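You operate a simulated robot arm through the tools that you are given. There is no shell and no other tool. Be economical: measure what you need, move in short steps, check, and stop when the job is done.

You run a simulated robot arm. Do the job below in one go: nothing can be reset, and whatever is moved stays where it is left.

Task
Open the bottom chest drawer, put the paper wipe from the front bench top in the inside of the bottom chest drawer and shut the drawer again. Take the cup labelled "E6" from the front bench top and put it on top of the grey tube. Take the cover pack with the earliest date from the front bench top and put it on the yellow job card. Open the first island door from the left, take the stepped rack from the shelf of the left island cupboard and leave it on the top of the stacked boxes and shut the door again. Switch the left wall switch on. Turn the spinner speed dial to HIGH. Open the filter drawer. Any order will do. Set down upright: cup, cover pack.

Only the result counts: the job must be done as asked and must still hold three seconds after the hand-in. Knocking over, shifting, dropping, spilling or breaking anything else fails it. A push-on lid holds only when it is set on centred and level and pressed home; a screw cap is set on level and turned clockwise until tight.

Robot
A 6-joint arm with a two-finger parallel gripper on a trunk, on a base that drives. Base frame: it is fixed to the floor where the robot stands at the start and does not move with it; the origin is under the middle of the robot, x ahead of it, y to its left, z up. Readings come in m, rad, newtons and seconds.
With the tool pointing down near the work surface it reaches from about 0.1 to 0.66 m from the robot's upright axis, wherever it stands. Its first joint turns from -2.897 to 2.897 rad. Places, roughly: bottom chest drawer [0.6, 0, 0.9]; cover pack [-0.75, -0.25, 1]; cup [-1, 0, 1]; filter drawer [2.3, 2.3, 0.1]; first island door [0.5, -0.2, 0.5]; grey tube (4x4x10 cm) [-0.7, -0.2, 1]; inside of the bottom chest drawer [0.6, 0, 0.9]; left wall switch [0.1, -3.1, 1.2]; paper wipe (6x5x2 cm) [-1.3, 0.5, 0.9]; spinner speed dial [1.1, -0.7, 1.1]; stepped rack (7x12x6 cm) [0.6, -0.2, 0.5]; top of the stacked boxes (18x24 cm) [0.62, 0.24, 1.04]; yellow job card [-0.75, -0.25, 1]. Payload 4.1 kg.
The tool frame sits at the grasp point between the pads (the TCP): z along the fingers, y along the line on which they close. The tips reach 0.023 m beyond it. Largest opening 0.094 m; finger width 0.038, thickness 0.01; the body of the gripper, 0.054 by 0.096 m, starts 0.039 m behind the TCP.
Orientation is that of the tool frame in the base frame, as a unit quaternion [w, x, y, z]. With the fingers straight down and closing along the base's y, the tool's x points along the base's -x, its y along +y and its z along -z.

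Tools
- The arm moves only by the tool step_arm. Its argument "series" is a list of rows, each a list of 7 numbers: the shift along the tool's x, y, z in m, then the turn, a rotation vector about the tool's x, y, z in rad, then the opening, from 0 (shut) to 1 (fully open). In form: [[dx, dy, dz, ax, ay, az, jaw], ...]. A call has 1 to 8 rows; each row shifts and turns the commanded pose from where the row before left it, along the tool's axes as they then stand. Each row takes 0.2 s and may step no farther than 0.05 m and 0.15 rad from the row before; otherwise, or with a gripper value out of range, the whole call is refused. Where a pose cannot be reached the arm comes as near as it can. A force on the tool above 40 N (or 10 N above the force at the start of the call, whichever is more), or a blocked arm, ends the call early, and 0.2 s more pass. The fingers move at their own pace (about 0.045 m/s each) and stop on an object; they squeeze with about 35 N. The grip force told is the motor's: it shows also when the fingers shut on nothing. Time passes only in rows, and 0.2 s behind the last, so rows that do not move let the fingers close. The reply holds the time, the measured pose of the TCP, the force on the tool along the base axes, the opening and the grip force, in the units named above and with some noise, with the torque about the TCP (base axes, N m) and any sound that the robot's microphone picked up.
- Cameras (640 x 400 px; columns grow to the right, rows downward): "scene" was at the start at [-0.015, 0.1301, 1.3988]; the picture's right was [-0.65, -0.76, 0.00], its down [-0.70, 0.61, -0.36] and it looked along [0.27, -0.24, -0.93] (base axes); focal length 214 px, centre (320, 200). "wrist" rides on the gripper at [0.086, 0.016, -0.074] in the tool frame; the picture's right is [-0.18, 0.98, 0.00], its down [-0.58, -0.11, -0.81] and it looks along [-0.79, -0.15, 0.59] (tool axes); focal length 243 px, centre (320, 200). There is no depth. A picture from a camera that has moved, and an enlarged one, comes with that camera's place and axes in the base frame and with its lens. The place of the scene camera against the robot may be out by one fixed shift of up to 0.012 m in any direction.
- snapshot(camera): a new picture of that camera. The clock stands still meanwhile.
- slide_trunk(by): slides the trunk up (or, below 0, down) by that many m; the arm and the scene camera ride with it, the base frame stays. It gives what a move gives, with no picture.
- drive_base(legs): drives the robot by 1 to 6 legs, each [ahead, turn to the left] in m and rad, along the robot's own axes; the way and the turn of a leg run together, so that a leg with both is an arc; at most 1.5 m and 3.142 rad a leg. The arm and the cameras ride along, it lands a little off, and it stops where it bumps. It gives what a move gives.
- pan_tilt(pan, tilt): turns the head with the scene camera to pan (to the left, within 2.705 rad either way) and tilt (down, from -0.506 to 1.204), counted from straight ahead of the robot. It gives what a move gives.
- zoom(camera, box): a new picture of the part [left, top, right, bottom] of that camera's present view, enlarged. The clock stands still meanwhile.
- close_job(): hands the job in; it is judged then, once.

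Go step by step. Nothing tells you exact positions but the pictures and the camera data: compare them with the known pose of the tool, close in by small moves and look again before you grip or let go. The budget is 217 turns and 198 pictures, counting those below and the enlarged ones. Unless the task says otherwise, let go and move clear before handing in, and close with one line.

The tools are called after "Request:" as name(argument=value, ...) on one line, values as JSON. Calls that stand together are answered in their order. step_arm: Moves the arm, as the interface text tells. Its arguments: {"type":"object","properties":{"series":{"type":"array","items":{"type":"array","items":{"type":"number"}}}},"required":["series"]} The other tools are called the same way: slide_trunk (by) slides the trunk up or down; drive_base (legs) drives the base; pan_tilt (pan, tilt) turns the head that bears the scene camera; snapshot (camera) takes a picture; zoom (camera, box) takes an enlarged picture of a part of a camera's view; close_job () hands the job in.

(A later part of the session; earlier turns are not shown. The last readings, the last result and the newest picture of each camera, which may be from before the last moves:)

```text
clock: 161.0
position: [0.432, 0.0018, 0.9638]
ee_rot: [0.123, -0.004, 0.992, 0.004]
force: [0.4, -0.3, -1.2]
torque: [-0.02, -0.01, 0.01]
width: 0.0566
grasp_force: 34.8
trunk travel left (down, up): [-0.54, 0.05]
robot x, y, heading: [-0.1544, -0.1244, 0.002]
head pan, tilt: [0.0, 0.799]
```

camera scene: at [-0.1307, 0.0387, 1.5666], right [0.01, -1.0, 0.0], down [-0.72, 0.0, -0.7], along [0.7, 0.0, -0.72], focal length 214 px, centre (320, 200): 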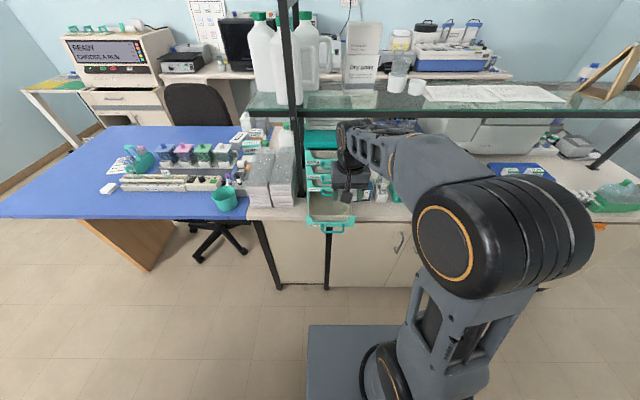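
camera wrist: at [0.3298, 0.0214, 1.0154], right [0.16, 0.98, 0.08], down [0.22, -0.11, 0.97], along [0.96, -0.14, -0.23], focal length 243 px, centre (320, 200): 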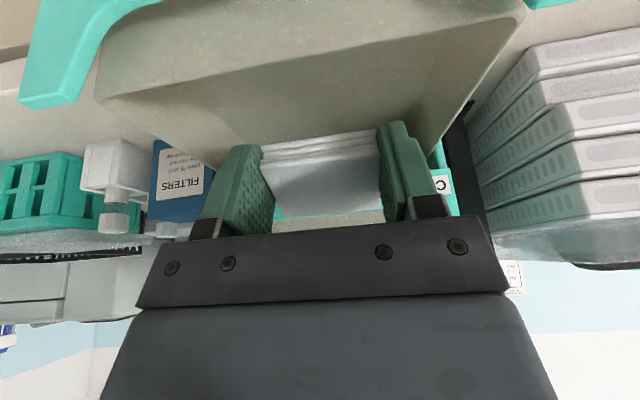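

Request:
step_arm(series=[[0.0025, 0, 0.0097, 0, 0, 0, 0.5], [0.0025, 0, 0.0097, 0, 0, 0, 0.5]])

Request:
snapshot(camera="wrist")

Request:
zoom(camera="scene", box=[290, 170, 370, 220])

```text
clock: 161.6
position: [0.4326, 0.0027, 0.9443]
ee_rot: [0.123, -0.004, 0.992, 0.002]
force: [-0.4, 0.0, -0.8]
torque: [-0.02, 0.02, 0.02]
width: 0.0566
grasp_force: 35.1
trunk travel left (down, up): [-0.54, 0.05]
robot x, y, heading: [-0.1505, -0.1252, 0.008]
head pan, tilt: [0.0, 0.799]
```

```text
129 pictures are left
camera wrist: at [0.3298, 0.0167, 0.9948], right [0.17, 0.98, 0.05], down [0.37, -0.11, 0.92], along [0.91, -0.14, -0.38], focal length 243 px, centre (320, 200)
```

wrist: 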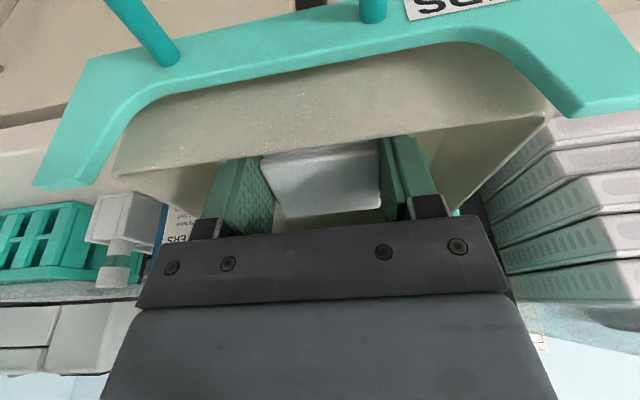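

```text
8.00 times, centred on (330, 195) of scene
camera zoom: at [-0.1305, 0.0389, 1.5665], right [0.01, -1.0, 0.0], down [-0.72, 0.0, -0.7], along [0.7, 0.0, -0.72], focal length 1716 px, centre (240, 240)
```

zoom: 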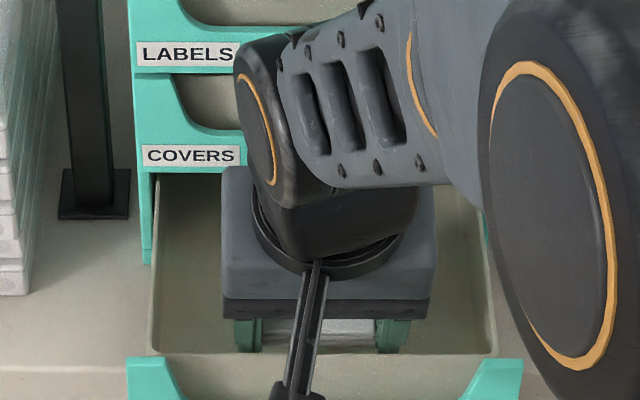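

Request:
step_arm(series=[[0.003, 0, 0.0125, 0, 0, 0, 0.5], [0, 0, 0, 0, 0, 0, 0.8], [0, 0, 0, 0, 0, 0, 0.8], [0, 0, 0, 0, 0, 0, 0.8]])

Request:
snapshot(camera="wrist")

```text
clock: 162.6
position: [0.4325, 0.0038, 0.9301]
ee_rot: [0.123, -0.004, 0.992, 0.002]
force: [-0.9, 0.7, -0.2]
torque: [0.0, 0.0, 0.04]
width: 0.075
grasp_force: 0.2
trunk travel left (down, up): [-0.54, 0.05]
robot x, y, heading: [-0.1554, -0.1284, 0.009]
head pan, tilt: [0.0, 0.799]
```

```text
127 pictures are left
camera wrist: at [0.3301, 0.0172, 0.9816], right [0.17, 0.98, 0.05], down [0.37, -0.11, 0.92], along [0.91, -0.14, -0.38], focal length 243 px, centre (320, 200)
```

wrist: 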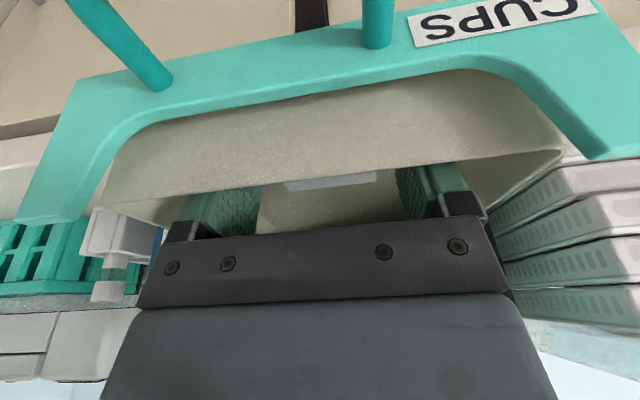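

Request:
step_arm(series=[[-0.01, 0, -0.0388, 0, 0, 0, 0.8], [-0.01, 0, -0.0388, 0, 0, 0, 0.8], [-0.01, 0, -0.0388, 0, 0, 0, 0.8], [0.042, 0, -0.02, 0, 0.1, 0, 0.8], [0.045, 0, 0, 0, 0.15, 0, 0.8], [0.045, 0, 0, 0, 0, 0, 0.8]])

Request:
zoom(camera="scene", box=[290, 170, 370, 220])

Request:
snapshot(camera="wrist")

```text
clock: 164.0
position: [0.297, 0.0026, 1.0535]
ee_rot: [-0.002, -0.004, 1.0, 0.003]
force: [-0.5, -0.7, 0.6]
torque: [0.04, 0.0, -0.02]
width: 0.0753
grasp_force: 0.1
trunk travel left (down, up): [-0.54, 0.05]
robot x, y, heading: [-0.1528, -0.1265, 0.007]
head pan, tilt: [0.0, 0.799]
```

```text
8.00 times, centred on (330, 195) of scene
camera zoom: at [-0.131, 0.0387, 1.5666], right [0.01, -1.0, 0.0], down [-0.72, 0.0, -0.7], along [0.7, 0.0, -0.72], focal length 1716 px, centre (240, 240)
```

zoom: 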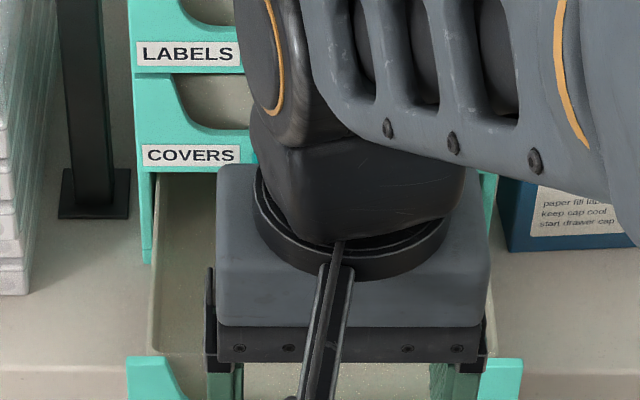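

```text
125 pictures are left
camera wrist: at [0.2117, 0.0159, 1.1272], right [0.18, 0.98, 0.0], down [0.59, -0.11, 0.8], along [0.79, -0.14, -0.59], focal length 243 px, centre (320, 200)
```

wrist: 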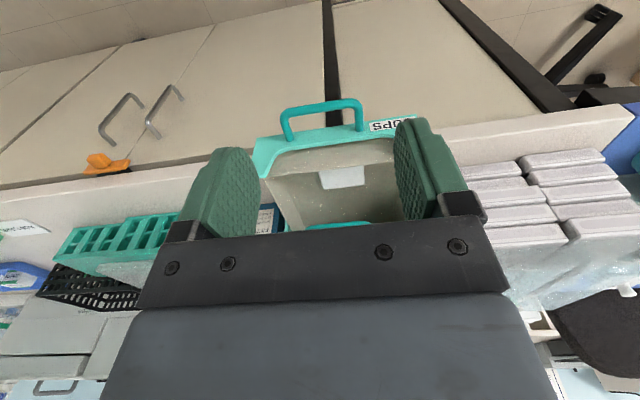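

The wipe lies in the tray. Now I tilt the hand flat with closed fingers to push the drawer shut by its handle.

Request:
step_arm(series=[[0, 0, 0, 0, -0.1375, 0, 0], [0, 0, 0, 0, -0.1375, 0, 0], [0, 0, 0, 0, -0.1375, 0, 0], [0, 0, 0, 0, -0.1375, 0, 0], [0, 0, 0, 0, -0.1375, 0, 0], [0, 0, 0, 0, -0.1375, 0, 0], [0, 0, 0, 0, -0.1375, 0, 0], [0, 0, 0, 0, -0.1375, 0, 0]])

```text
clock: 165.8
position: [0.2975, 0.0025, 1.0537]
ee_rot: [0.522, -0.003, 0.853, 0.005]
force: [0.1, -0.4, 1.0]
torque: [0.0, 0.02, 0.0]
width: 0.0
grasp_force: 35.0
trunk travel left (down, up): [-0.54, 0.05]
robot x, y, heading: [-0.1514, -0.1336, 0.005]
head pan, tilt: [0.0, 0.799]
```

Request:
step_arm(series=[[0.0303, -0.002, 0.0154, 0, 0, 0, 0], [0.0303, -0.002, 0.0154, 0, 0, 0, 0], [0.0303, -0.002, 0.0154, 0, 0, 0, 0], [0.0313, -0.002, 0.0158, 0, 0, 0, 0]])

Request:
snapshot(camera="scene")

Request:
snapshot(camera="wrist")

```text
clock: 166.8
position: [0.3153, 0.0184, 0.9507]
ee_rot: [0.519, -0.003, 0.855, -0.006]
force: [0.1, -0.2, 0.2]
torque: [-0.01, -0.01, 0.02]
width: 0.0001
grasp_force: 34.9
out of reach, approached as far as the arm can: row 3, 4
trunk travel left (down, up): [-0.54, 0.05]
robot x, y, heading: [-0.1529, -0.127, 0.007]
head pan, tilt: [0.0, 0.799]
```

```text
124 pictures are left
camera scene: at [-0.1302, 0.039, 1.5665], right [0.01, -1.0, 0.0], down [-0.72, -0.01, -0.7], along [0.7, 0.0, -0.72], focal length 214 px, centre (320, 200)
```

scene: 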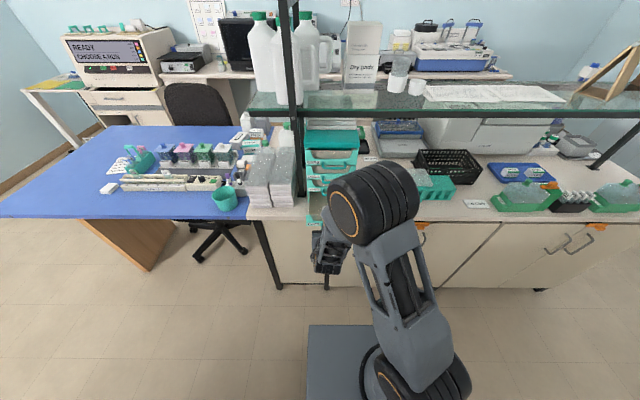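

```text
123 pictures are left
camera wrist: at [0.2097, 0.0326, 0.9089], right [0.08, 0.99, 0.15], down [-0.45, -0.1, 0.89], along [0.89, -0.14, 0.43], focal length 243 px, centre (320, 200)
```

wrist: 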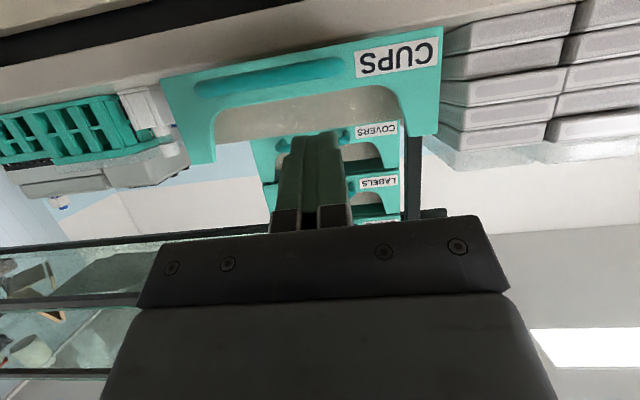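

Request:
drive_base(legs=[[-0.06, 0]])

Request:
slide_trunk(by=-0.042)

Request:
snapshot(camera="wrist")

```text
clock: 167.8
position: [0.2542, 0.0182, 0.9531]
ee_rot: [0.519, -0.004, 0.855, -0.004]
force: [-0.7, 0.5, 0.1]
torque: [0.0, -0.04, 0.02]
width: 0.0
grasp_force: 34.7
trunk travel left (down, up): [-0.54, 0.05]
robot x, y, heading: [-0.2157, -0.1309, 0.002]
head pan, tilt: [0.0, 0.799]
```

```text
clock: 168.6
position: [0.2548, 0.018, 0.9091]
ee_rot: [0.519, -0.004, 0.855, -0.005]
force: [0.0, 0.3, 0.7]
torque: [0.02, 0.01, 0.03]
width: 0.0
grasp_force: 34.5
trunk travel left (down, up): [-0.498, 0.092]
robot x, y, heading: [-0.2134, -0.1316, 0.01]
head pan, tilt: [0.0, 0.799]
```

```text
122 pictures are left
camera wrist: at [0.1489, 0.0322, 0.8672], right [0.08, 0.99, 0.15], down [-0.45, -0.1, 0.89], along [0.89, -0.14, 0.43], focal length 243 px, centre (320, 200)
```

wrist: 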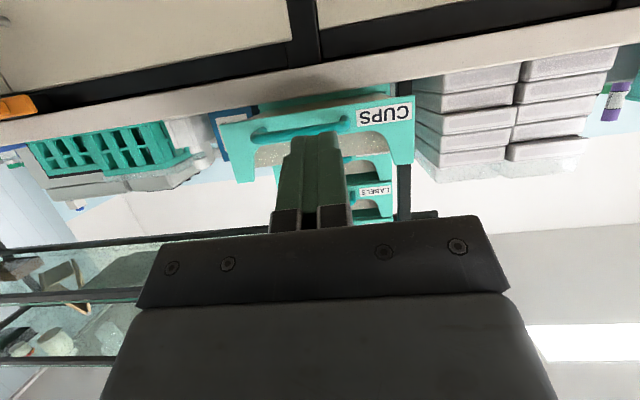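

Request:
step_arm(series=[[0, -0.026, 0, 0, 0, 0, 0], [-0.0204, 0, 0.0401, 0, 0, 0, 0], [-0.0204, 0, 0.0401, 0, 0, 0, 0]])

Request:
snapshot(camera="wrist")

```text
clock: 169.4
position: [0.3493, -0.0053, 0.9142]
ee_rot: [0.519, -0.003, 0.855, -0.006]
force: [0.4, 0.5, -0.3]
torque: [-0.02, 0.01, 0.0]
width: 0.0002
grasp_force: 35.0
out of reach, approached as far as the arm can: row 1
trunk travel left (down, up): [-0.498, 0.092]
robot x, y, heading: [-0.2117, -0.1307, 0.009]
head pan, tilt: [0.0, 0.799]
```

```text
121 pictures are left
camera wrist: at [0.2434, 0.0088, 0.8714], right [0.08, 0.99, 0.15], down [-0.45, -0.1, 0.89], along [0.89, -0.14, 0.43], focal length 243 px, centre (320, 200)
```

wrist: 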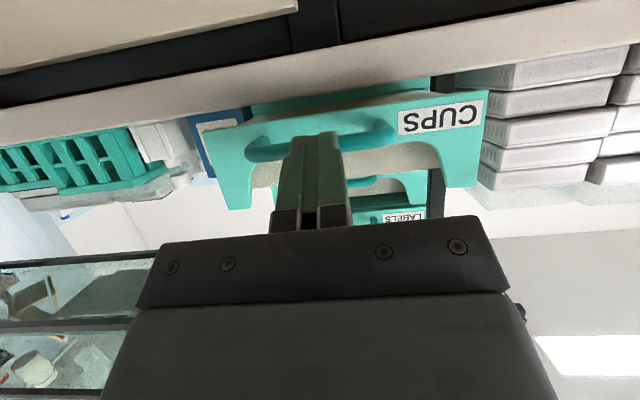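

Request:
step_arm(series=[[-0.0204, 0, 0.0401, 0, 0, 0, 0], [-0.0136, 0, 0.0267, 0, 0, 0, 0]])

Request:
snapshot(camera="wrist")

Request:
snapshot(camera="scene")

```text
clock: 170.0
position: [0.4237, -0.0036, 0.9133]
ee_rot: [0.517, -0.005, 0.856, -0.004]
force: [-0.1, 0.3, 0.5]
torque: [-0.03, -0.01, 0.01]
width: 0.0
grasp_force: 35.3
trunk travel left (down, up): [-0.498, 0.092]
robot x, y, heading: [-0.2113, -0.1312, 0.005]
head pan, tilt: [0.0, 0.799]
```

```text
120 pictures are left
camera wrist: at [0.3188, 0.0098, 0.8712], right [0.08, 0.99, 0.15], down [-0.45, -0.1, 0.89], along [0.89, -0.14, 0.43], focal length 243 px, centre (320, 200)
```

wrist: 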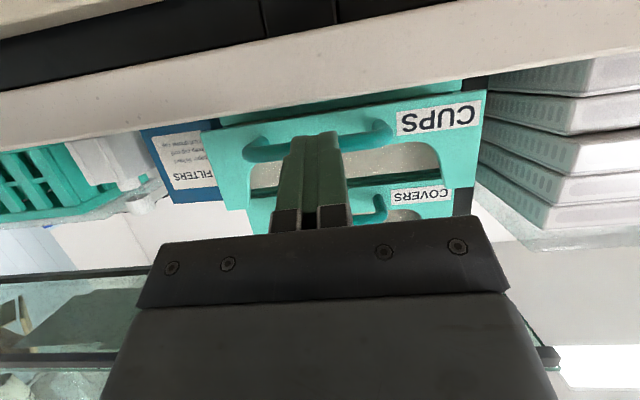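

```text
119 pictures are left
camera scene: at [-0.1909, 0.0384, 1.5245], right [0.01, -1.0, 0.0], down [-0.72, -0.01, -0.7], along [0.7, 0.01, -0.72], focal length 214 px, centre (320, 200)
```

scene: 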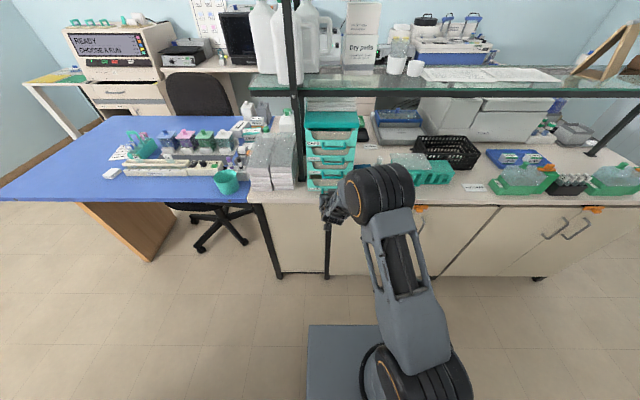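

Request:
step_arm(series=[[-0.0068, 0, 0.0134, 0, 0, 0, 0], [-0.0045, 0, 0.0089, 0, 0, 0, 0], [-0.0045, 0, 0.0089, 0, 0, 0, 0], [-0.0045, 0, 0.0089, 0, 0, 0, 0]])

Request:
snapshot(camera="wrist")

```text
clock: 171.0
position: [0.4566, -0.0017, 0.914]
ee_rot: [0.516, -0.005, 0.857, -0.005]
force: [-30.1, -5.9, 16.6]
torque: [-0.02, -0.08, 0.02]
width: 0.0002
grasp_force: 35.4
trunk travel left (down, up): [-0.498, 0.092]
robot x, y, heading: [-0.2138, -0.1267, 0.01]
head pan, tilt: [0.0, 0.799]
stopped in row 4: the force on the tool passed its limit at 50 N (the readings are from after the stop); the commanded pose is now the measured one
```

```text
118 pictures are left
camera wrist: at [0.3495, 0.0109, 0.8725], right [0.08, 0.99, 0.15], down [-0.44, -0.1, 0.89], along [0.89, -0.14, 0.43], focal length 243 px, centre (320, 200)
```

wrist: 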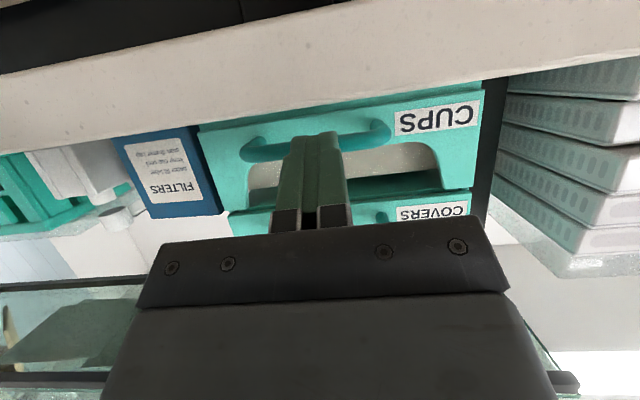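

Request:
step_arm(series=[[0.0204, 0, -0.0401, 0, 0, 0, 0], [0.0204, 0, -0.0401, 0, 0, 0, 0], [-0.02, 0, -0.01, 0, 0, 0, 0], [-0.04, 0, -0.01, 0, 0, 0, 0], [-0.04, 0, -0.01, 0, 0, 0, 0]])

Request:
pan_tilt(pan=-0.3, tilt=0.9)

Request:
snapshot(camera="scene")

Request:
zoom(camera="scene", box=[230, 60, 370, 160])

```text
clock: 172.2
position: [0.3898, -0.0009, 1.0152]
ee_rot: [0.513, -0.006, 0.858, -0.004]
force: [0.0, -0.5, -0.3]
torque: [-0.02, -0.02, -0.01]
width: 0.0
grasp_force: 35.0
trunk travel left (down, up): [-0.498, 0.092]
robot x, y, heading: [-0.2124, -0.1347, 0.011]
head pan, tilt: [0.0, 0.799]
```

```text
clock: 173.0
position: [0.3903, -0.0028, 1.0145]
ee_rot: [0.513, -0.006, 0.858, -0.004]
force: [-0.2, -0.6, 0.5]
torque: [-0.06, -0.03, -0.01]
width: 0.0
grasp_force: 35.1
trunk travel left (down, up): [-0.498, 0.092]
robot x, y, heading: [-0.2112, -0.1277, 0.011]
head pan, tilt: [-0.3, 0.901]
```

```text
117 pictures are left
camera scene: at [-0.2001, 0.0161, 1.5166], right [-0.29, -0.96, 0.0], down [-0.75, 0.23, -0.62], along [0.6, -0.18, -0.78], focal length 214 px, centre (320, 200)
```

scene: 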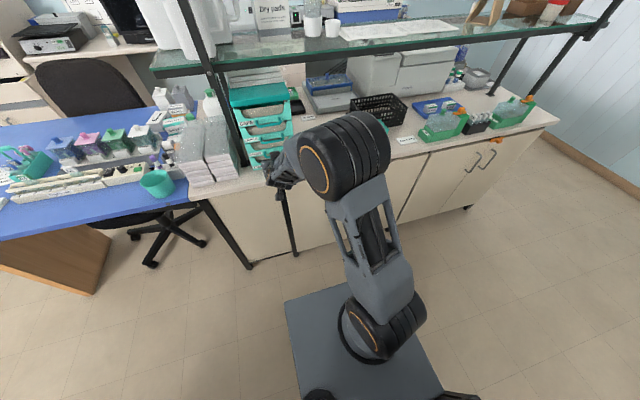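

```text
4.00 times, centred on (300, 110) of scene
camera zoom: at [-0.2001, 0.0161, 1.5166], right [-0.29, -0.96, 0.0], down [-0.75, 0.23, -0.62], along [0.6, -0.18, -0.78], focal length 858 px, centre (400, 560)
```

zoom: 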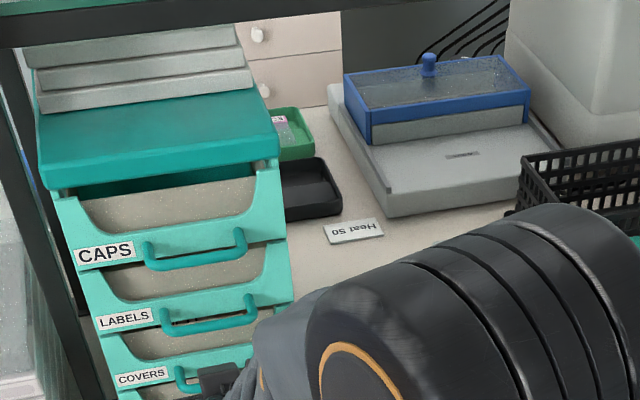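

Request:
drive_base(legs=[[0.01, 0], [0, -1.571], [0.42, 0], [0, 1.571]])

Request:
pan_tilt(pan=0.3, tilt=0.8)

Request:
snapshot(camera="scene")

```text
clock: 183.6
position: [0.3998, -0.4155, 1.0146]
ee_rot: [0.514, -0.007, 0.858, -0.004]
force: [0.4, 0.2, 0.4]
torque: [0.02, 0.01, -0.01]
width: 0.0
grasp_force: 35.6
trunk travel left (down, up): [-0.498, 0.092]
robot x, y, heading: [-0.2037, -0.5456, 0.008]
head pan, tilt: [-0.3, 0.901]
```

```text
clock: 184.6
position: [0.4005, -0.4143, 1.015]
ee_rot: [0.514, -0.006, 0.858, -0.004]
force: [-0.3, 0.9, 0.0]
torque: [0.0, 0.03, 0.02]
width: 0.0003
grasp_force: 35.0
trunk travel left (down, up): [-0.498, 0.092]
robot x, y, heading: [-0.2034, -0.5432, 0.012]
head pan, tilt: [0.3, 0.799]
```

```text
115 pictures are left
camera scene: at [-0.1855, -0.3533, 1.5245], right [0.31, -0.95, 0.0], down [-0.68, -0.22, -0.7], along [0.66, 0.21, -0.72], focal length 214 px, centre (320, 200)
```

scene: 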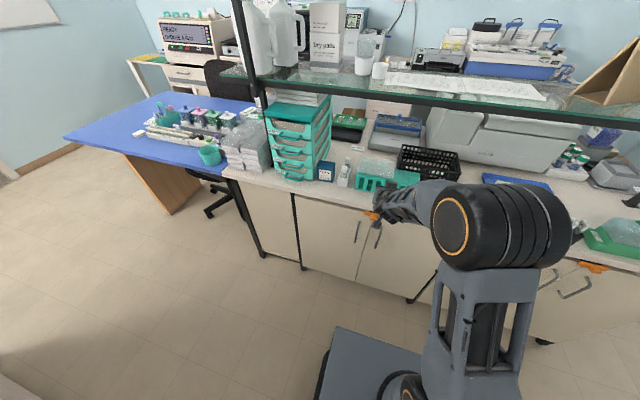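

Request:
zoom(camera="scene", box=[330, 180, 410, 260])

Request:
zoom(camera="scene", box=[250, 90, 350, 190])

Request:
snapshot(camera="wrist")

```text
5.00 times, centred on (370, 220) of scene
camera zoom: at [-0.1855, -0.3533, 1.5245], right [0.31, -0.95, 0.0], down [-0.68, -0.22, -0.7], along [0.66, 0.21, -0.72], focal length 1072 px, centre (70, 100)
```

zoom: 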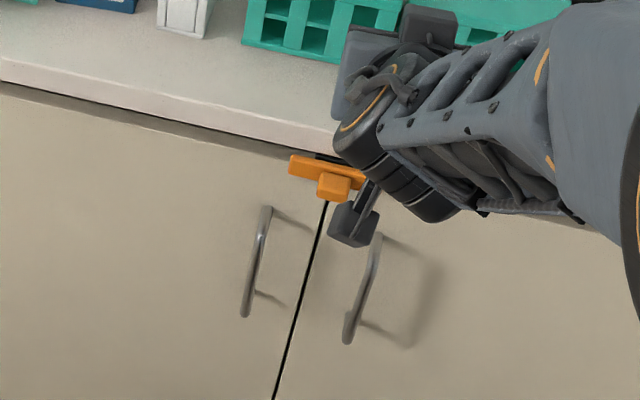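

```text
4.00 times, centred on (300, 140) of scene
camera zoom: at [-0.1855, -0.3533, 1.5245], right [0.31, -0.95, 0.0], down [-0.68, -0.22, -0.7], along [0.66, 0.21, -0.72], focal length 858 px, centre (400, 440)
```

zoom: 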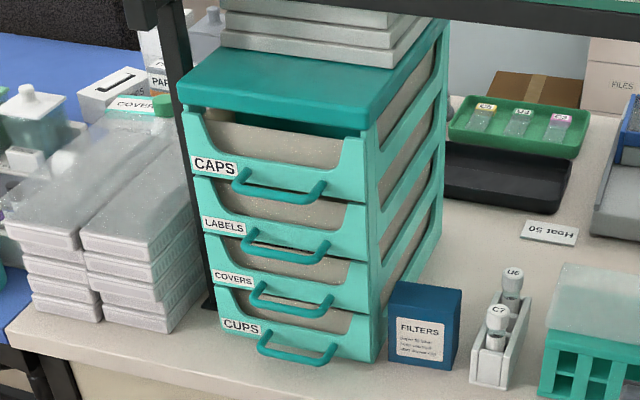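

```text
112 pictures are left
camera wrist: at [0.2937, -0.4016, 0.9735], right [0.08, 0.99, 0.15], down [-0.44, -0.1, 0.89], along [0.9, -0.13, 0.42], focal length 243 px, centre (320, 200)
```

wrist: 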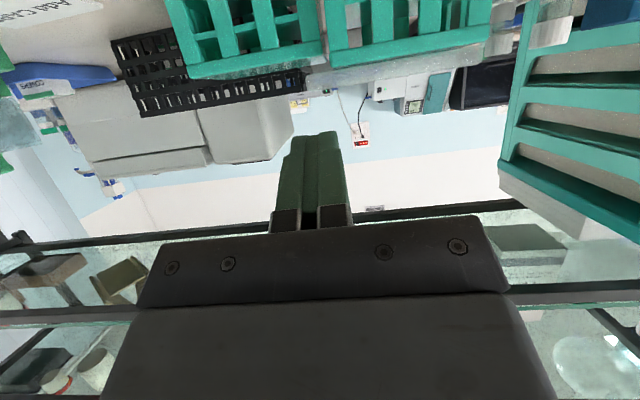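

Request:
step_arm(series=[[0.0204, 0, -0.0401, 0, 0, 0, 0], [0.0204, 0, -0.0401, 0, 0, 0, 0], [0.0136, 0, -0.0267, 0, 0, 0, 0]])

Request:
slide_trunk(by=-0.2)

Request:
snapshot(camera="wrist")

```text
clock: 185.4
position: [0.279, -0.4148, 1.0202]
ee_rot: [0.514, -0.007, 0.858, -0.004]
force: [-0.3, -0.2, -0.1]
torque: [-0.01, 0.01, 0.0]
width: 0.0
grasp_force: 35.0
trunk travel left (down, up): [-0.498, 0.092]
robot x, y, heading: [-0.2063, -0.5483, 0.016]
head pan, tilt: [0.3, 0.799]
```

```text
clock: 187.5
position: [0.2788, -0.4145, 0.8196]
ee_rot: [0.514, -0.007, 0.858, -0.003]
force: [0.6, -0.6, 0.7]
torque: [0.02, 0.0, -0.01]
width: 0.0001
grasp_force: 35.1
trunk travel left (down, up): [-0.298, 0.292]
robot x, y, heading: [-0.1997, -0.539, 0.01]
head pan, tilt: [0.3, 0.799]
```

```text
111 pictures are left
camera wrist: at [0.1732, -0.4017, 0.7775], right [0.08, 0.99, 0.15], down [-0.44, -0.1, 0.89], along [0.9, -0.13, 0.42], focal length 243 px, centre (320, 200)
```

wrist: 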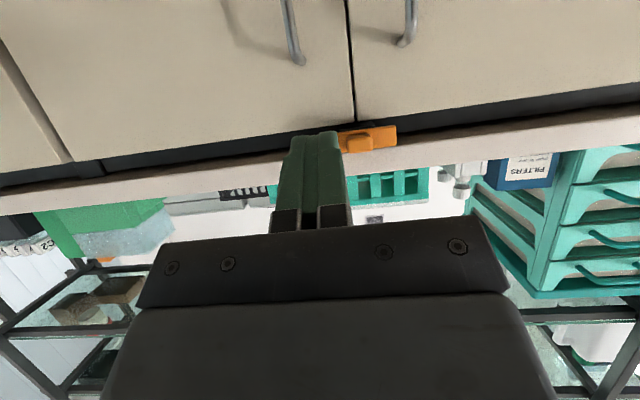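

Request:
step_arm(series=[[0, -0.04, 0, 0, 0, 0, 0], [0, -0.03, 0, 0, 0, 0, 0]])

Request:
zoom(camera="wrist", box=[200, 40, 420, 200])

Request:
zoom(camera="scene", box=[340, 170, 420, 220])

```text
clock: 188.1
position: [0.2791, -0.4864, 0.8212]
ee_rot: [0.515, -0.008, 0.857, -0.003]
force: [0.6, 0.8, -0.3]
torque: [0.0, 0.0, -0.01]
width: 0.0
grasp_force: 34.9
trunk travel left (down, up): [-0.298, 0.292]
robot x, y, heading: [-0.2, -0.5439, 0.01]
head pan, tilt: [0.3, 0.799]
```

```text
2.50 times, centred on (310, 120) of wrist
camera zoom: at [0.1735, -0.4729, 0.7799], right [0.08, 0.99, 0.15], down [-0.44, -0.1, 0.89], along [0.9, -0.13, 0.42], focal length 606 px, centre (345, 400)
```

zoom: 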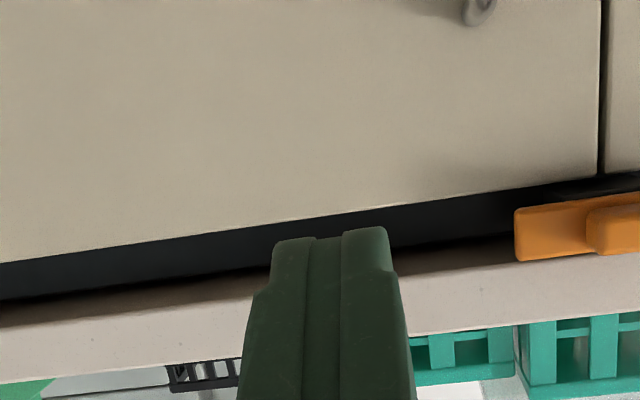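

```text
8.00 times, centred on (380, 195) of scene
camera zoom: at [-0.1854, -0.3532, 1.3245], right [0.31, -0.95, 0.0], down [-0.68, -0.22, -0.7], along [0.66, 0.21, -0.72], focal length 1716 px, centre (-160, 240)
```

zoom: 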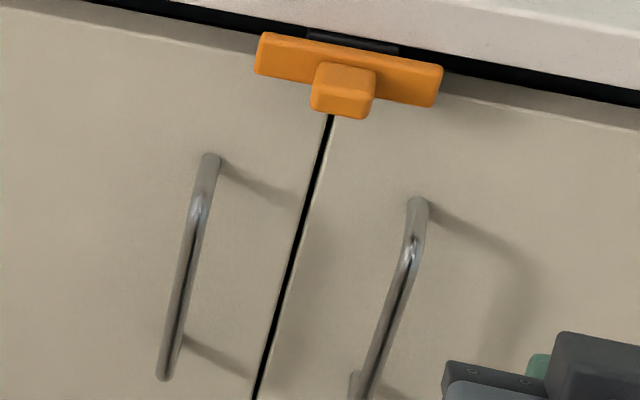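

The orange turn-button sits level above the door tops, so the door should be free. I bring the fingers to the left door's handle.

Request:
step_arm(series=[[0, 0, 0, 0, -0.125, 0, 0], [0, 0, 0, 0, -0.125, 0, 0.3], [0.026, 0.035, 0.0193, 0, 0, 0, 0.6], [0.026, 0.035, 0.0193, 0, 0, 0, 0.6], [0.026, 0.035, 0.0193, 0, 0, 0, 0.6], [0.026, 0.035, 0.0193, 0, 0, 0, 0.6]])

Request:
snapshot(camera="wrist")

Request:
zoom(camera="scene", box=[320, 170, 420, 270])

```text
clock: 189.5
position: [0.3297, -0.3452, 0.7027]
ee_rot: [0.617, -0.007, 0.787, -0.002]
force: [-0.5, 0.5, 0.5]
torque: [0.02, 0.03, 0.02]
width: 0.0565
grasp_force: 0.0
out of reach, approached as far as the arm can: row 2
trunk travel left (down, up): [-0.298, 0.292]
robot x, y, heading: [-0.2015, -0.5461, 0.012]
head pan, tilt: [0.3, 0.799]
```

```text
108 pictures are left
camera wrist: at [0.2376, -0.3315, 0.6355], right [0.04, 0.99, 0.17], down [-0.64, -0.1, 0.76], along [0.76, -0.13, 0.63], focal length 243 px, centre (320, 200)
```

wrist: 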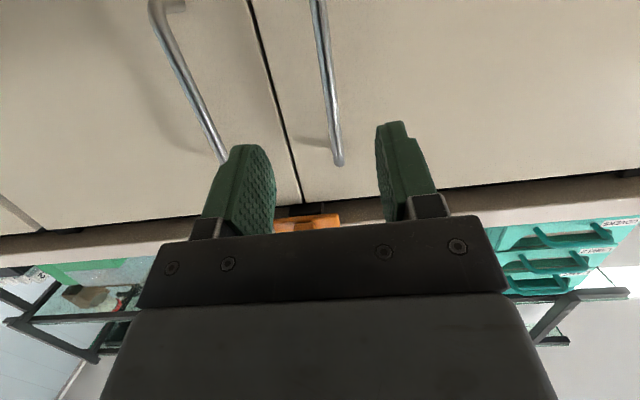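

```text
4.00 times, centred on (370, 220) of scene
camera zoom: at [-0.1857, -0.3535, 1.3246], right [0.31, -0.95, 0.0], down [-0.68, -0.22, -0.7], along [0.66, 0.21, -0.72], focal length 858 px, centre (120, 120)
```

zoom: 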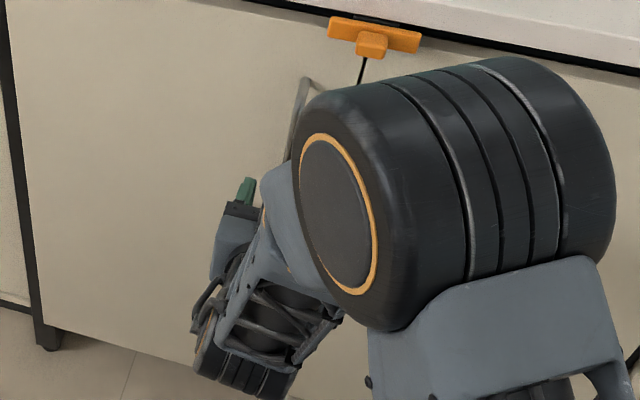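

Request:
step_arm(series=[[-0.0084, 0.006, 0.034, 0, 0, 0, 0.6], [-0.0084, 0, 0.034, 0, 0, 0, 0.6], [-0.007, 0, 0.029, 0, 0, 0, 0.6]])

Request:
snapshot(camera="wrist")

```text
clock: 190.3
position: [0.4309, -0.3377, 0.7024]
ee_rot: [0.616, -0.007, 0.788, -0.003]
force: [-6.5, -0.8, 0.5]
torque: [0.04, -0.12, -0.22]
width: 0.0566
grasp_force: 0.2
trunk travel left (down, up): [-0.298, 0.292]
robot x, y, heading: [-0.2067, -0.5442, 0.013]
head pan, tilt: [0.3, 0.799]
```

```text
106 pictures are left
camera wrist: at [0.3369, -0.325, 0.6347], right [0.04, 0.99, 0.17], down [-0.64, -0.1, 0.76], along [0.77, -0.13, 0.63], focal length 243 px, centre (320, 200)
```

wrist: 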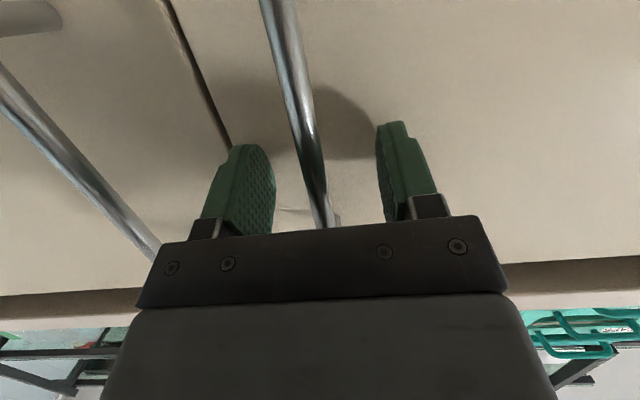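

Request:
step_arm(series=[[0.001, 0, -0.005, 0, 0, 0, 0.6], [0, 0, 0, 0, 0, 0, 0], [0, 0, 0, 0, 0, 0, 0], [0, 0, 0, 0, 0, 0, 0], [0, 0, 0, 0, 0, 0, 0]])

```text
clock: 191.5
position: [0.425, -0.3376, 0.7023]
ee_rot: [0.617, -0.005, 0.787, -0.002]
force: [-0.8, -1.8, -1.0]
torque: [1.75, -0.23, -0.02]
width: 0.01
grasp_force: 44.9
trunk travel left (down, up): [-0.298, 0.292]
robot x, y, heading: [-0.2021, -0.5426, 0.013]
head pan, tilt: [0.3, 0.799]
```

Request:
step_arm(series=[[0.0062, 0.0026, -0.0252, 0.0777, 0, 0.0191, 0], [0.0062, 0.0026, -0.0252, 0.0777, 0, 0.0191, 0], [0.0062, 0.0026, -0.0252, 0.0777, 0, 0.0191, 0]])

Request:
snapshot(camera="wrist")

```text
clock: 192.3
position: [0.3487, -0.3207, 0.7021]
ee_rot: [0.612, 0.083, 0.783, -0.073]
force: [11.6, 30.2, -5.6]
torque: [1.82, 0.19, -0.04]
width: 0.0101
grasp_force: 45.7
trunk travel left (down, up): [-0.298, 0.292]
robot x, y, heading: [-0.2, -0.5453, 0.019]
head pan, tilt: [0.3, 0.799]
```

```text
105 pictures are left
camera wrist: at [0.2625, -0.286, 0.6351], right [0.26, 0.95, 0.17], down [-0.65, 0.05, 0.76], along [0.71, -0.31, 0.63], focal length 243 px, centre (320, 200)
```

wrist: 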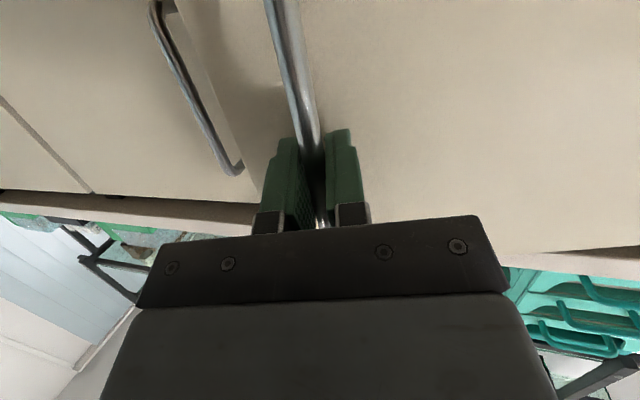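

Request:
step_arm(series=[[0.0062, 0.0095, -0.0252, 0.0777, 0, 0.0191, 0], [0.0062, 0.0048, -0.0252, 0.0777, 0, 0.0191, 0], [0.0062, 0.0048, -0.0252, 0.0777, 0, 0.0191, 0]])

```text
clock: 193.1
position: [0.2782, -0.2827, 0.7016]
ee_rot: [0.602, 0.18, 0.764, -0.15]
force: [0.5, 0.6, 2.5]
torque: [1.29, -1.3, 0.09]
width: 0.0098
grasp_force: 45.1
trunk travel left (down, up): [-0.298, 0.292]
robot x, y, heading: [-0.2042, -0.5394, 0.008]
head pan, tilt: [0.3, 0.799]
```

Request:
step_arm(series=[[0.0062, 0.0045, -0.0252, 0.0777, 0, 0.0191, 0], [0.0062, 0.0045, -0.0252, 0.0777, 0, 0.0191, 0], [0.0062, 0.0045, -0.0252, 0.0777, 0, 0.0191, 0]])

Request:
snapshot(camera="scene")

```text
clock: 193.9
position: [0.2178, -0.2287, 0.7018]
ee_rot: [0.58, 0.27, 0.736, -0.22]
force: [-6.8, -5.1, 4.7]
torque: [1.34, -1.14, 0.15]
width: 0.0095
grasp_force: 44.9
trunk travel left (down, up): [-0.298, 0.292]
robot x, y, heading: [-0.2041, -0.5442, 0.011]
head pan, tilt: [0.3, 0.799]
```

```text
104 pictures are left
camera scene: at [-0.1866, -0.3541, 1.3247], right [0.31, -0.95, 0.0], down [-0.68, -0.22, -0.7], along [0.66, 0.22, -0.72], focal length 214 px, centre (320, 200)
```

scene: 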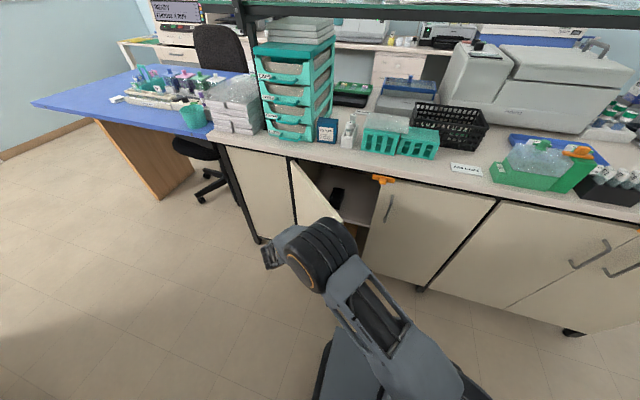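

Request:
step_arm(series=[[0.0062, 0.0035, -0.0252, 0.0777, 0, 0.0191, 0], [0.0062, 0.004, -0.0252, 0.0777, 0, 0.0191, 0], [0.0062, 0.004, -0.0252, 0.0777, 0, 0.0191, 0], [0.0062, 0.004, -0.0252, 0.0777, 0, 0.0191, 0]])

```text
clock: 194.9
position: [0.1639, -0.1405, 0.7015]
ee_rot: [0.54, 0.386, 0.682, -0.307]
force: [19.1, 7.9, 26.0]
torque: [0.79, -0.39, -0.01]
width: 0.0097
grasp_force: 44.5
trunk travel left (down, up): [-0.298, 0.292]
robot x, y, heading: [-0.2009, -0.5437, 0.009]
head pan, tilt: [0.3, 0.799]
```

Request:
step_arm(series=[[0, 0, 0, 0, 0, 0, 0.5], [0, 0, 0, 0, 0, 0, 0.6], [0, 0, 0, 0, 0, 0, 0.6], [0, 0, -0.03, 0, 0, 0, 0.6], [0, 0, -0.03, 0, 0, 0, 0.6]])

Request:
snapshot(camera="wrist")

Request:
snapshot(camera="scene")

```text
clock: 196.1
position: [0.134, -0.101, 0.7127]
ee_rot: [0.539, 0.383, 0.684, -0.307]
force: [-0.3, 0.9, 0.9]
torque: [-0.02, 0.03, 0.0]
width: 0.0565
grasp_force: 0.0
out of reach, approached as far as the arm can: row 5
trunk travel left (down, up): [-0.298, 0.292]
robot x, y, heading: [-0.2008, -0.5439, 0.012]
head pan, tilt: [0.3, 0.799]
```

```text
103 pictures are left
camera wrist: at [0.0996, -0.0161, 0.6449], right [0.86, 0.47, 0.17], down [-0.42, 0.5, 0.75], along [0.27, -0.72, 0.64], focal length 243 px, centre (320, 200)
```

wrist: 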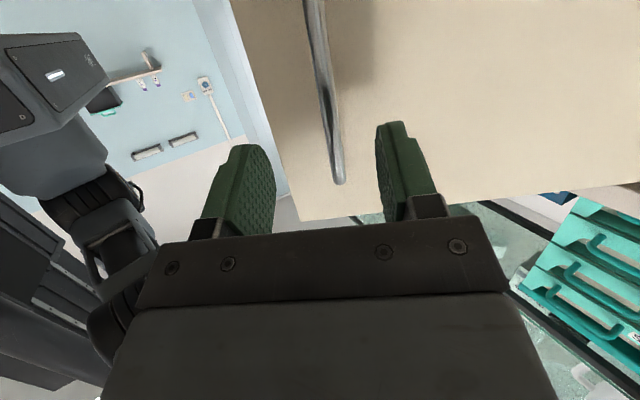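

```text
102 pictures are left
camera scene: at [-0.1854, -0.3532, 1.3245], right [0.31, -0.95, 0.0], down [-0.68, -0.22, -0.7], along [0.66, 0.21, -0.72], focal length 214 px, centre (320, 200)
```

scene: 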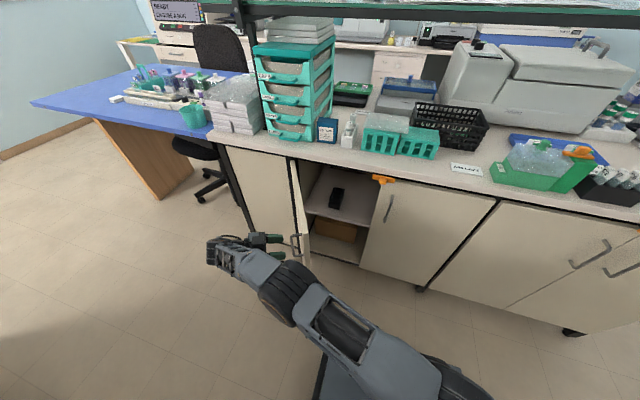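

Request:
zoom(camera="scene", box=[280, 150, 400, 270])

```text
3.33 times, centred on (340, 210) of scene
camera zoom: at [-0.1854, -0.3532, 1.3245], right [0.31, -0.95, 0.0], down [-0.68, -0.22, -0.7], along [0.66, 0.21, -0.72], focal length 715 px, centre (253, 167)
```

zoom: 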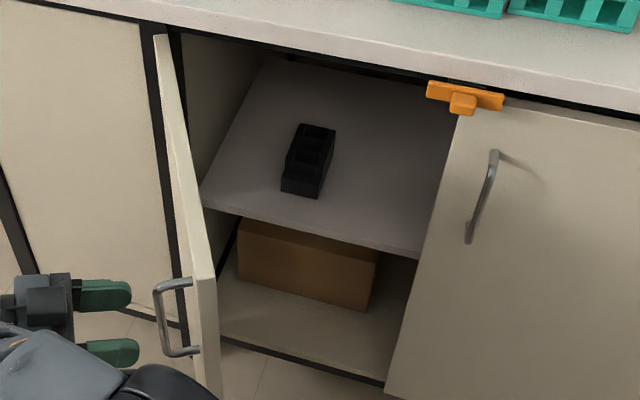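

The stepped (black) rack is visible on the shelf. I lift clear above the door and turn the hand so that its camera is on top.

Request:
slide_trunk(by=0.27)

Request:
step_arm(series=[[0, 0, 0, -0.1432, 0, -0.0337, 0], [0, 0, 0, -0.1432, 0, -0.0337, 0], [0, 0, 0, -0.1432, 0, -0.0337, 0], [0, 0, 0, -0.1432, 0, -0.0337, 0], [0, 0, 0, -0.1432, 0, -0.0337, 0], [0, 0, 0, -0.1432, 0, -0.0337, 0], [0, 0, 0, -0.1432, 0, -0.0337, 0]])

```text
clock: 198.9
position: [0.1343, -0.1018, 0.9834]
ee_rot: [0.539, 0.384, 0.684, -0.307]
force: [0.3, 0.0, 0.2]
torque: [0.0, -0.02, -0.03]
width: 0.0563
grasp_force: 0.2
trunk travel left (down, up): [-0.568, 0.022]
robot x, y, heading: [-0.2001, -0.5439, 0.016]
head pan, tilt: [0.3, 0.799]
```

```text
clock: 200.5
position: [0.1332, -0.1003, 0.9827]
ee_rot: [0.619, -0.002, 0.786, 0.0]
force: [0.6, -0.1, -0.3]
torque: [-0.02, -0.02, -0.02]
width: 0.0
grasp_force: 35.1
trunk travel left (down, up): [-0.568, 0.022]
robot x, y, heading: [-0.2032, -0.5466, 0.013]
head pan, tilt: [0.3, 0.799]
```

Request:
step_arm(series=[[0, 0, 0, 0, 0, -0.15, 0], [0, 0, 0, 0, 0, -0.15, 0], [0, 0, 0, 0, 0, -0.15, 0], [0, 0, 0, 0, 0, -0.15, 0], [0, 0, 0, 0, 0, -0.15, 0], [0, 0, 0, 0, 0, -0.15, 0], [0, 0, 0, 0, 0, -0.15, 0], [0, 0, 0, 0, 0, -0.15, 0]])

Request:
step_arm(series=[[0, 0, 0, 0, 0, -0.15, 0], [0, 0, 0, 0, 0, -0.15, 0], [0, 0, 0, 0, 0, -0.15, 0], [0, 0, 0, 0, 0, -0.15, 0], [0, 0, 0, 0, 0, -0.15, 0], [0, 0, 0, 0, 0, -0.15, 0], [0, 0, 0, 0, 0, -0.15, 0], [0, 0, 0, 0, 0, -0.15, 0]])

Request:
step_arm(series=[[0, 0, 0, 0, 0, -0.15, 0], [0, 0, 0, 0, 0, -0.15, 0], [0, 0, 0, 0, 0, -0.15, 0], [0, 0, 0, 0, 0, -0.15, 0], [0, 0, 0, 0, 0, -0.1416, 0]])

```text
clock: 202.3
position: [0.1332, -0.1018, 0.9822]
ee_rot: [0.51, -0.445, 0.648, -0.351]
force: [-0.3, 0.0, -0.3]
torque: [-0.01, -0.01, 0.01]
width: 0.0
grasp_force: 35.2
trunk travel left (down, up): [-0.568, 0.022]
robot x, y, heading: [-0.2062, -0.542, 0.01]
head pan, tilt: [0.3, 0.799]
```

```text
clock: 204.1
position: [0.134, -0.1013, 0.9821]
ee_rot: [-0.223, 0.733, -0.283, 0.577]
force: [-0.6, 0.0, -0.1]
torque: [0.0, 0.02, -0.01]
width: 0.0
grasp_force: 34.3
trunk travel left (down, up): [-0.568, 0.022]
robot x, y, heading: [-0.2037, -0.545, 0.009]
head pan, tilt: [0.3, 0.799]
```

```text
clock: 205.3
position: [0.1338, -0.1018, 0.9821]
ee_rot: [0.0, 0.786, 0.003, 0.618]
force: [0.9, -0.2, 0.6]
torque: [-0.02, 0.06, 0.02]
width: 0.0
grasp_force: 35.3
trunk travel left (down, up): [-0.568, 0.022]
robot x, y, heading: [-0.2018, -0.5455, 0.01]
head pan, tilt: [0.3, 0.799]
```

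Request:
step_arm(series=[[0.003, 0.044, 0.013, 0, 0, 0, 0], [0.003, 0.044, 0.013, 0, 0, 0, 0], [0.003, 0.044, 0.013, 0, 0, 0, 0], [0.003, 0.044, 0.013, 0, 0, 0, 0], [0.003, 0.044, 0.013, 0, 0, 0, 0]])

Request:
slide_trunk(by=-0.3)

Request:
snapshot(camera="wrist")

```text
clock: 206.5
position: [0.1979, -0.3212, 0.9816]
ee_rot: [0.0, 0.786, 0.001, 0.618]
force: [0.9, -0.1, 0.1]
torque: [0.04, 0.0, 0.01]
width: 0.0001
grasp_force: 35.2
trunk travel left (down, up): [-0.568, 0.022]
robot x, y, heading: [-0.201, -0.5444, 0.014]
head pan, tilt: [0.3, 0.799]
```

```text
clock: 209.5
position: [0.1969, -0.3198, 0.6809]
ee_rot: [-0.001, 0.786, 0.002, 0.618]
force: [0.4, -0.3, -0.4]
torque: [0.01, 0.01, 0.01]
width: 0.0001
grasp_force: 34.7
trunk travel left (down, up): [-0.268, 0.322]
robot x, y, heading: [-0.2026, -0.5424, 0.009]
head pan, tilt: [0.3, 0.799]
```

```text
100 pictures are left
camera wrist: at [0.1458, -0.3377, 0.7825], right [-0.04, -0.98, -0.18], down [-0.92, 0.11, -0.38], along [0.39, 0.15, -0.91], focal length 243 px, centre (320, 200)
```

wrist: 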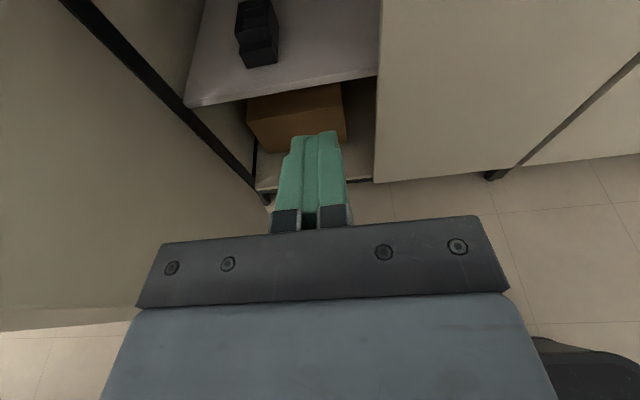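

Request:
step_arm(series=[[0, -0.045, 0, 0, 0, 0, 0], [0, -0.045, 0, 0, 0, 0, 0], [0, -0.045, 0, 0, 0, 0, 0], [0, -0.045, 0, 0, 0, 0, 0], [0, -0.04, 0, 0, 0, 0, 0], [0, -0.03, 0, 0, 0, 0, 0]])

Request:
snapshot(camera="wrist")

Request:
snapshot(camera="scene")

```text
clock: 210.9
position: [0.1982, -0.0701, 0.6802]
ee_rot: [0.0, 0.786, 0.0, 0.619]
force: [0.1, 0.8, -0.1]
torque: [0.02, 0.01, 0.02]
width: 0.0
grasp_force: 35.1
trunk travel left (down, up): [-0.268, 0.322]
robot x, y, heading: [-0.2024, -0.5457, 0.013]
head pan, tilt: [0.3, 0.799]
```

```text
99 pictures are left
camera wrist: at [0.1453, -0.0873, 0.7824], right [-0.04, -0.98, -0.18], down [-0.92, 0.11, -0.38], along [0.39, 0.15, -0.91], focal length 243 px, centre (320, 200)
```

wrist: 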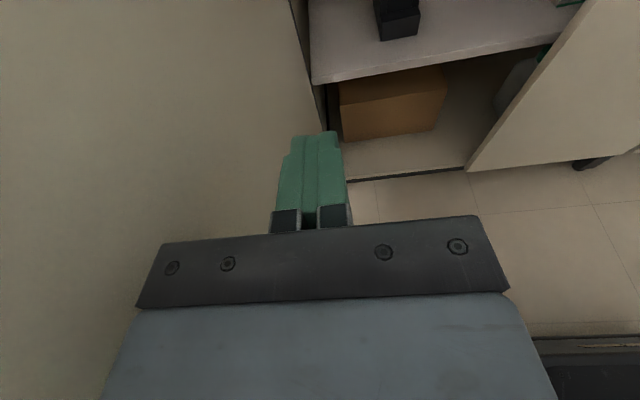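

```text
98 pictures are left
camera scene: at [-0.1855, -0.3532, 1.2946], right [0.31, -0.95, 0.0], down [-0.68, -0.22, -0.7], along [0.66, 0.21, -0.72], focal length 214 px, centre (320, 200)
```

scene: 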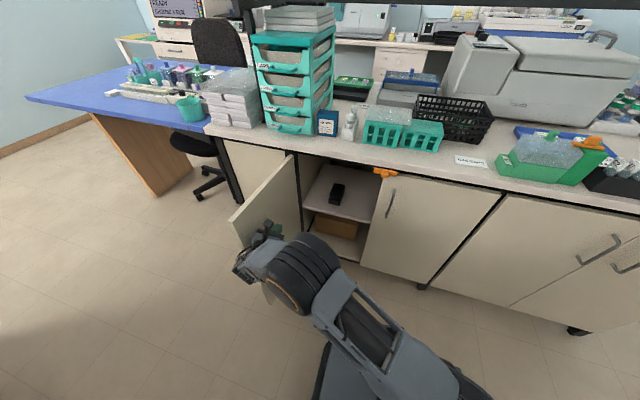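

The door stands wide open. Now over to the rack: shift right, drive in, lower.

Request:
step_arm(series=[[0, 0.043, 0, 0, 0, 0, 0], [0, 0.043, 0, 0, 0, 0, 0.5], [0, 0.037, 0, 0, 0, 0, 1], [0, 0, 0, 0, 0, 0, 1]])

Request:
drive_base(legs=[[0.19, 0]])

Request:
slide_trunk(by=-0.14)

Request:
snapshot(camera="wrist")

```text
clock: 211.9
position: [0.1946, -0.1917, 0.6811]
ee_rot: [0.0, 0.785, 0.001, 0.619]
force: [-0.4, -1.0, -0.1]
torque: [-0.03, 0.0, 0.0]
width: 0.0673
grasp_force: 0.1
trunk travel left (down, up): [-0.268, 0.322]
robot x, y, heading: [-0.2045, -0.5418, 0.011]
head pan, tilt: [0.3, 0.799]
```

```text
clock: 213.4
position: [0.3828, -0.1922, 0.6811]
ee_rot: [0.002, 0.786, -0.001, 0.618]
force: [0.0, -0.1, -0.9]
torque: [0.02, 0.04, 0.0]
width: 0.0942
grasp_force: 0.0
trunk travel left (down, up): [-0.268, 0.322]
robot x, y, heading: [-0.0161, -0.5373, 0.008]
head pan, tilt: [0.3, 0.799]
```

```text
clock: 215.1
position: [0.3843, -0.1927, 0.5424]
ee_rot: [0.002, 0.786, -0.001, 0.618]
force: [-0.8, -0.5, -0.4]
torque: [0.02, -0.02, 0.02]
width: 0.0941
grasp_force: 0.0
trunk travel left (down, up): [-0.128, 0.462]
robot x, y, heading: [-0.0158, -0.5437, 0.006]
head pan, tilt: [0.3, 0.799]
```

```text
97 pictures are left
camera wrist: at [0.3322, -0.2101, 0.6429], right [-0.05, -0.98, -0.18], down [-0.92, 0.11, -0.38], along [0.39, 0.15, -0.91], focal length 243 px, centre (320, 200)
```

wrist: 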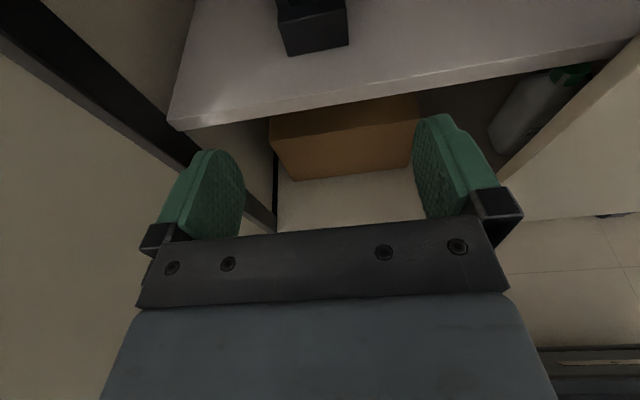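

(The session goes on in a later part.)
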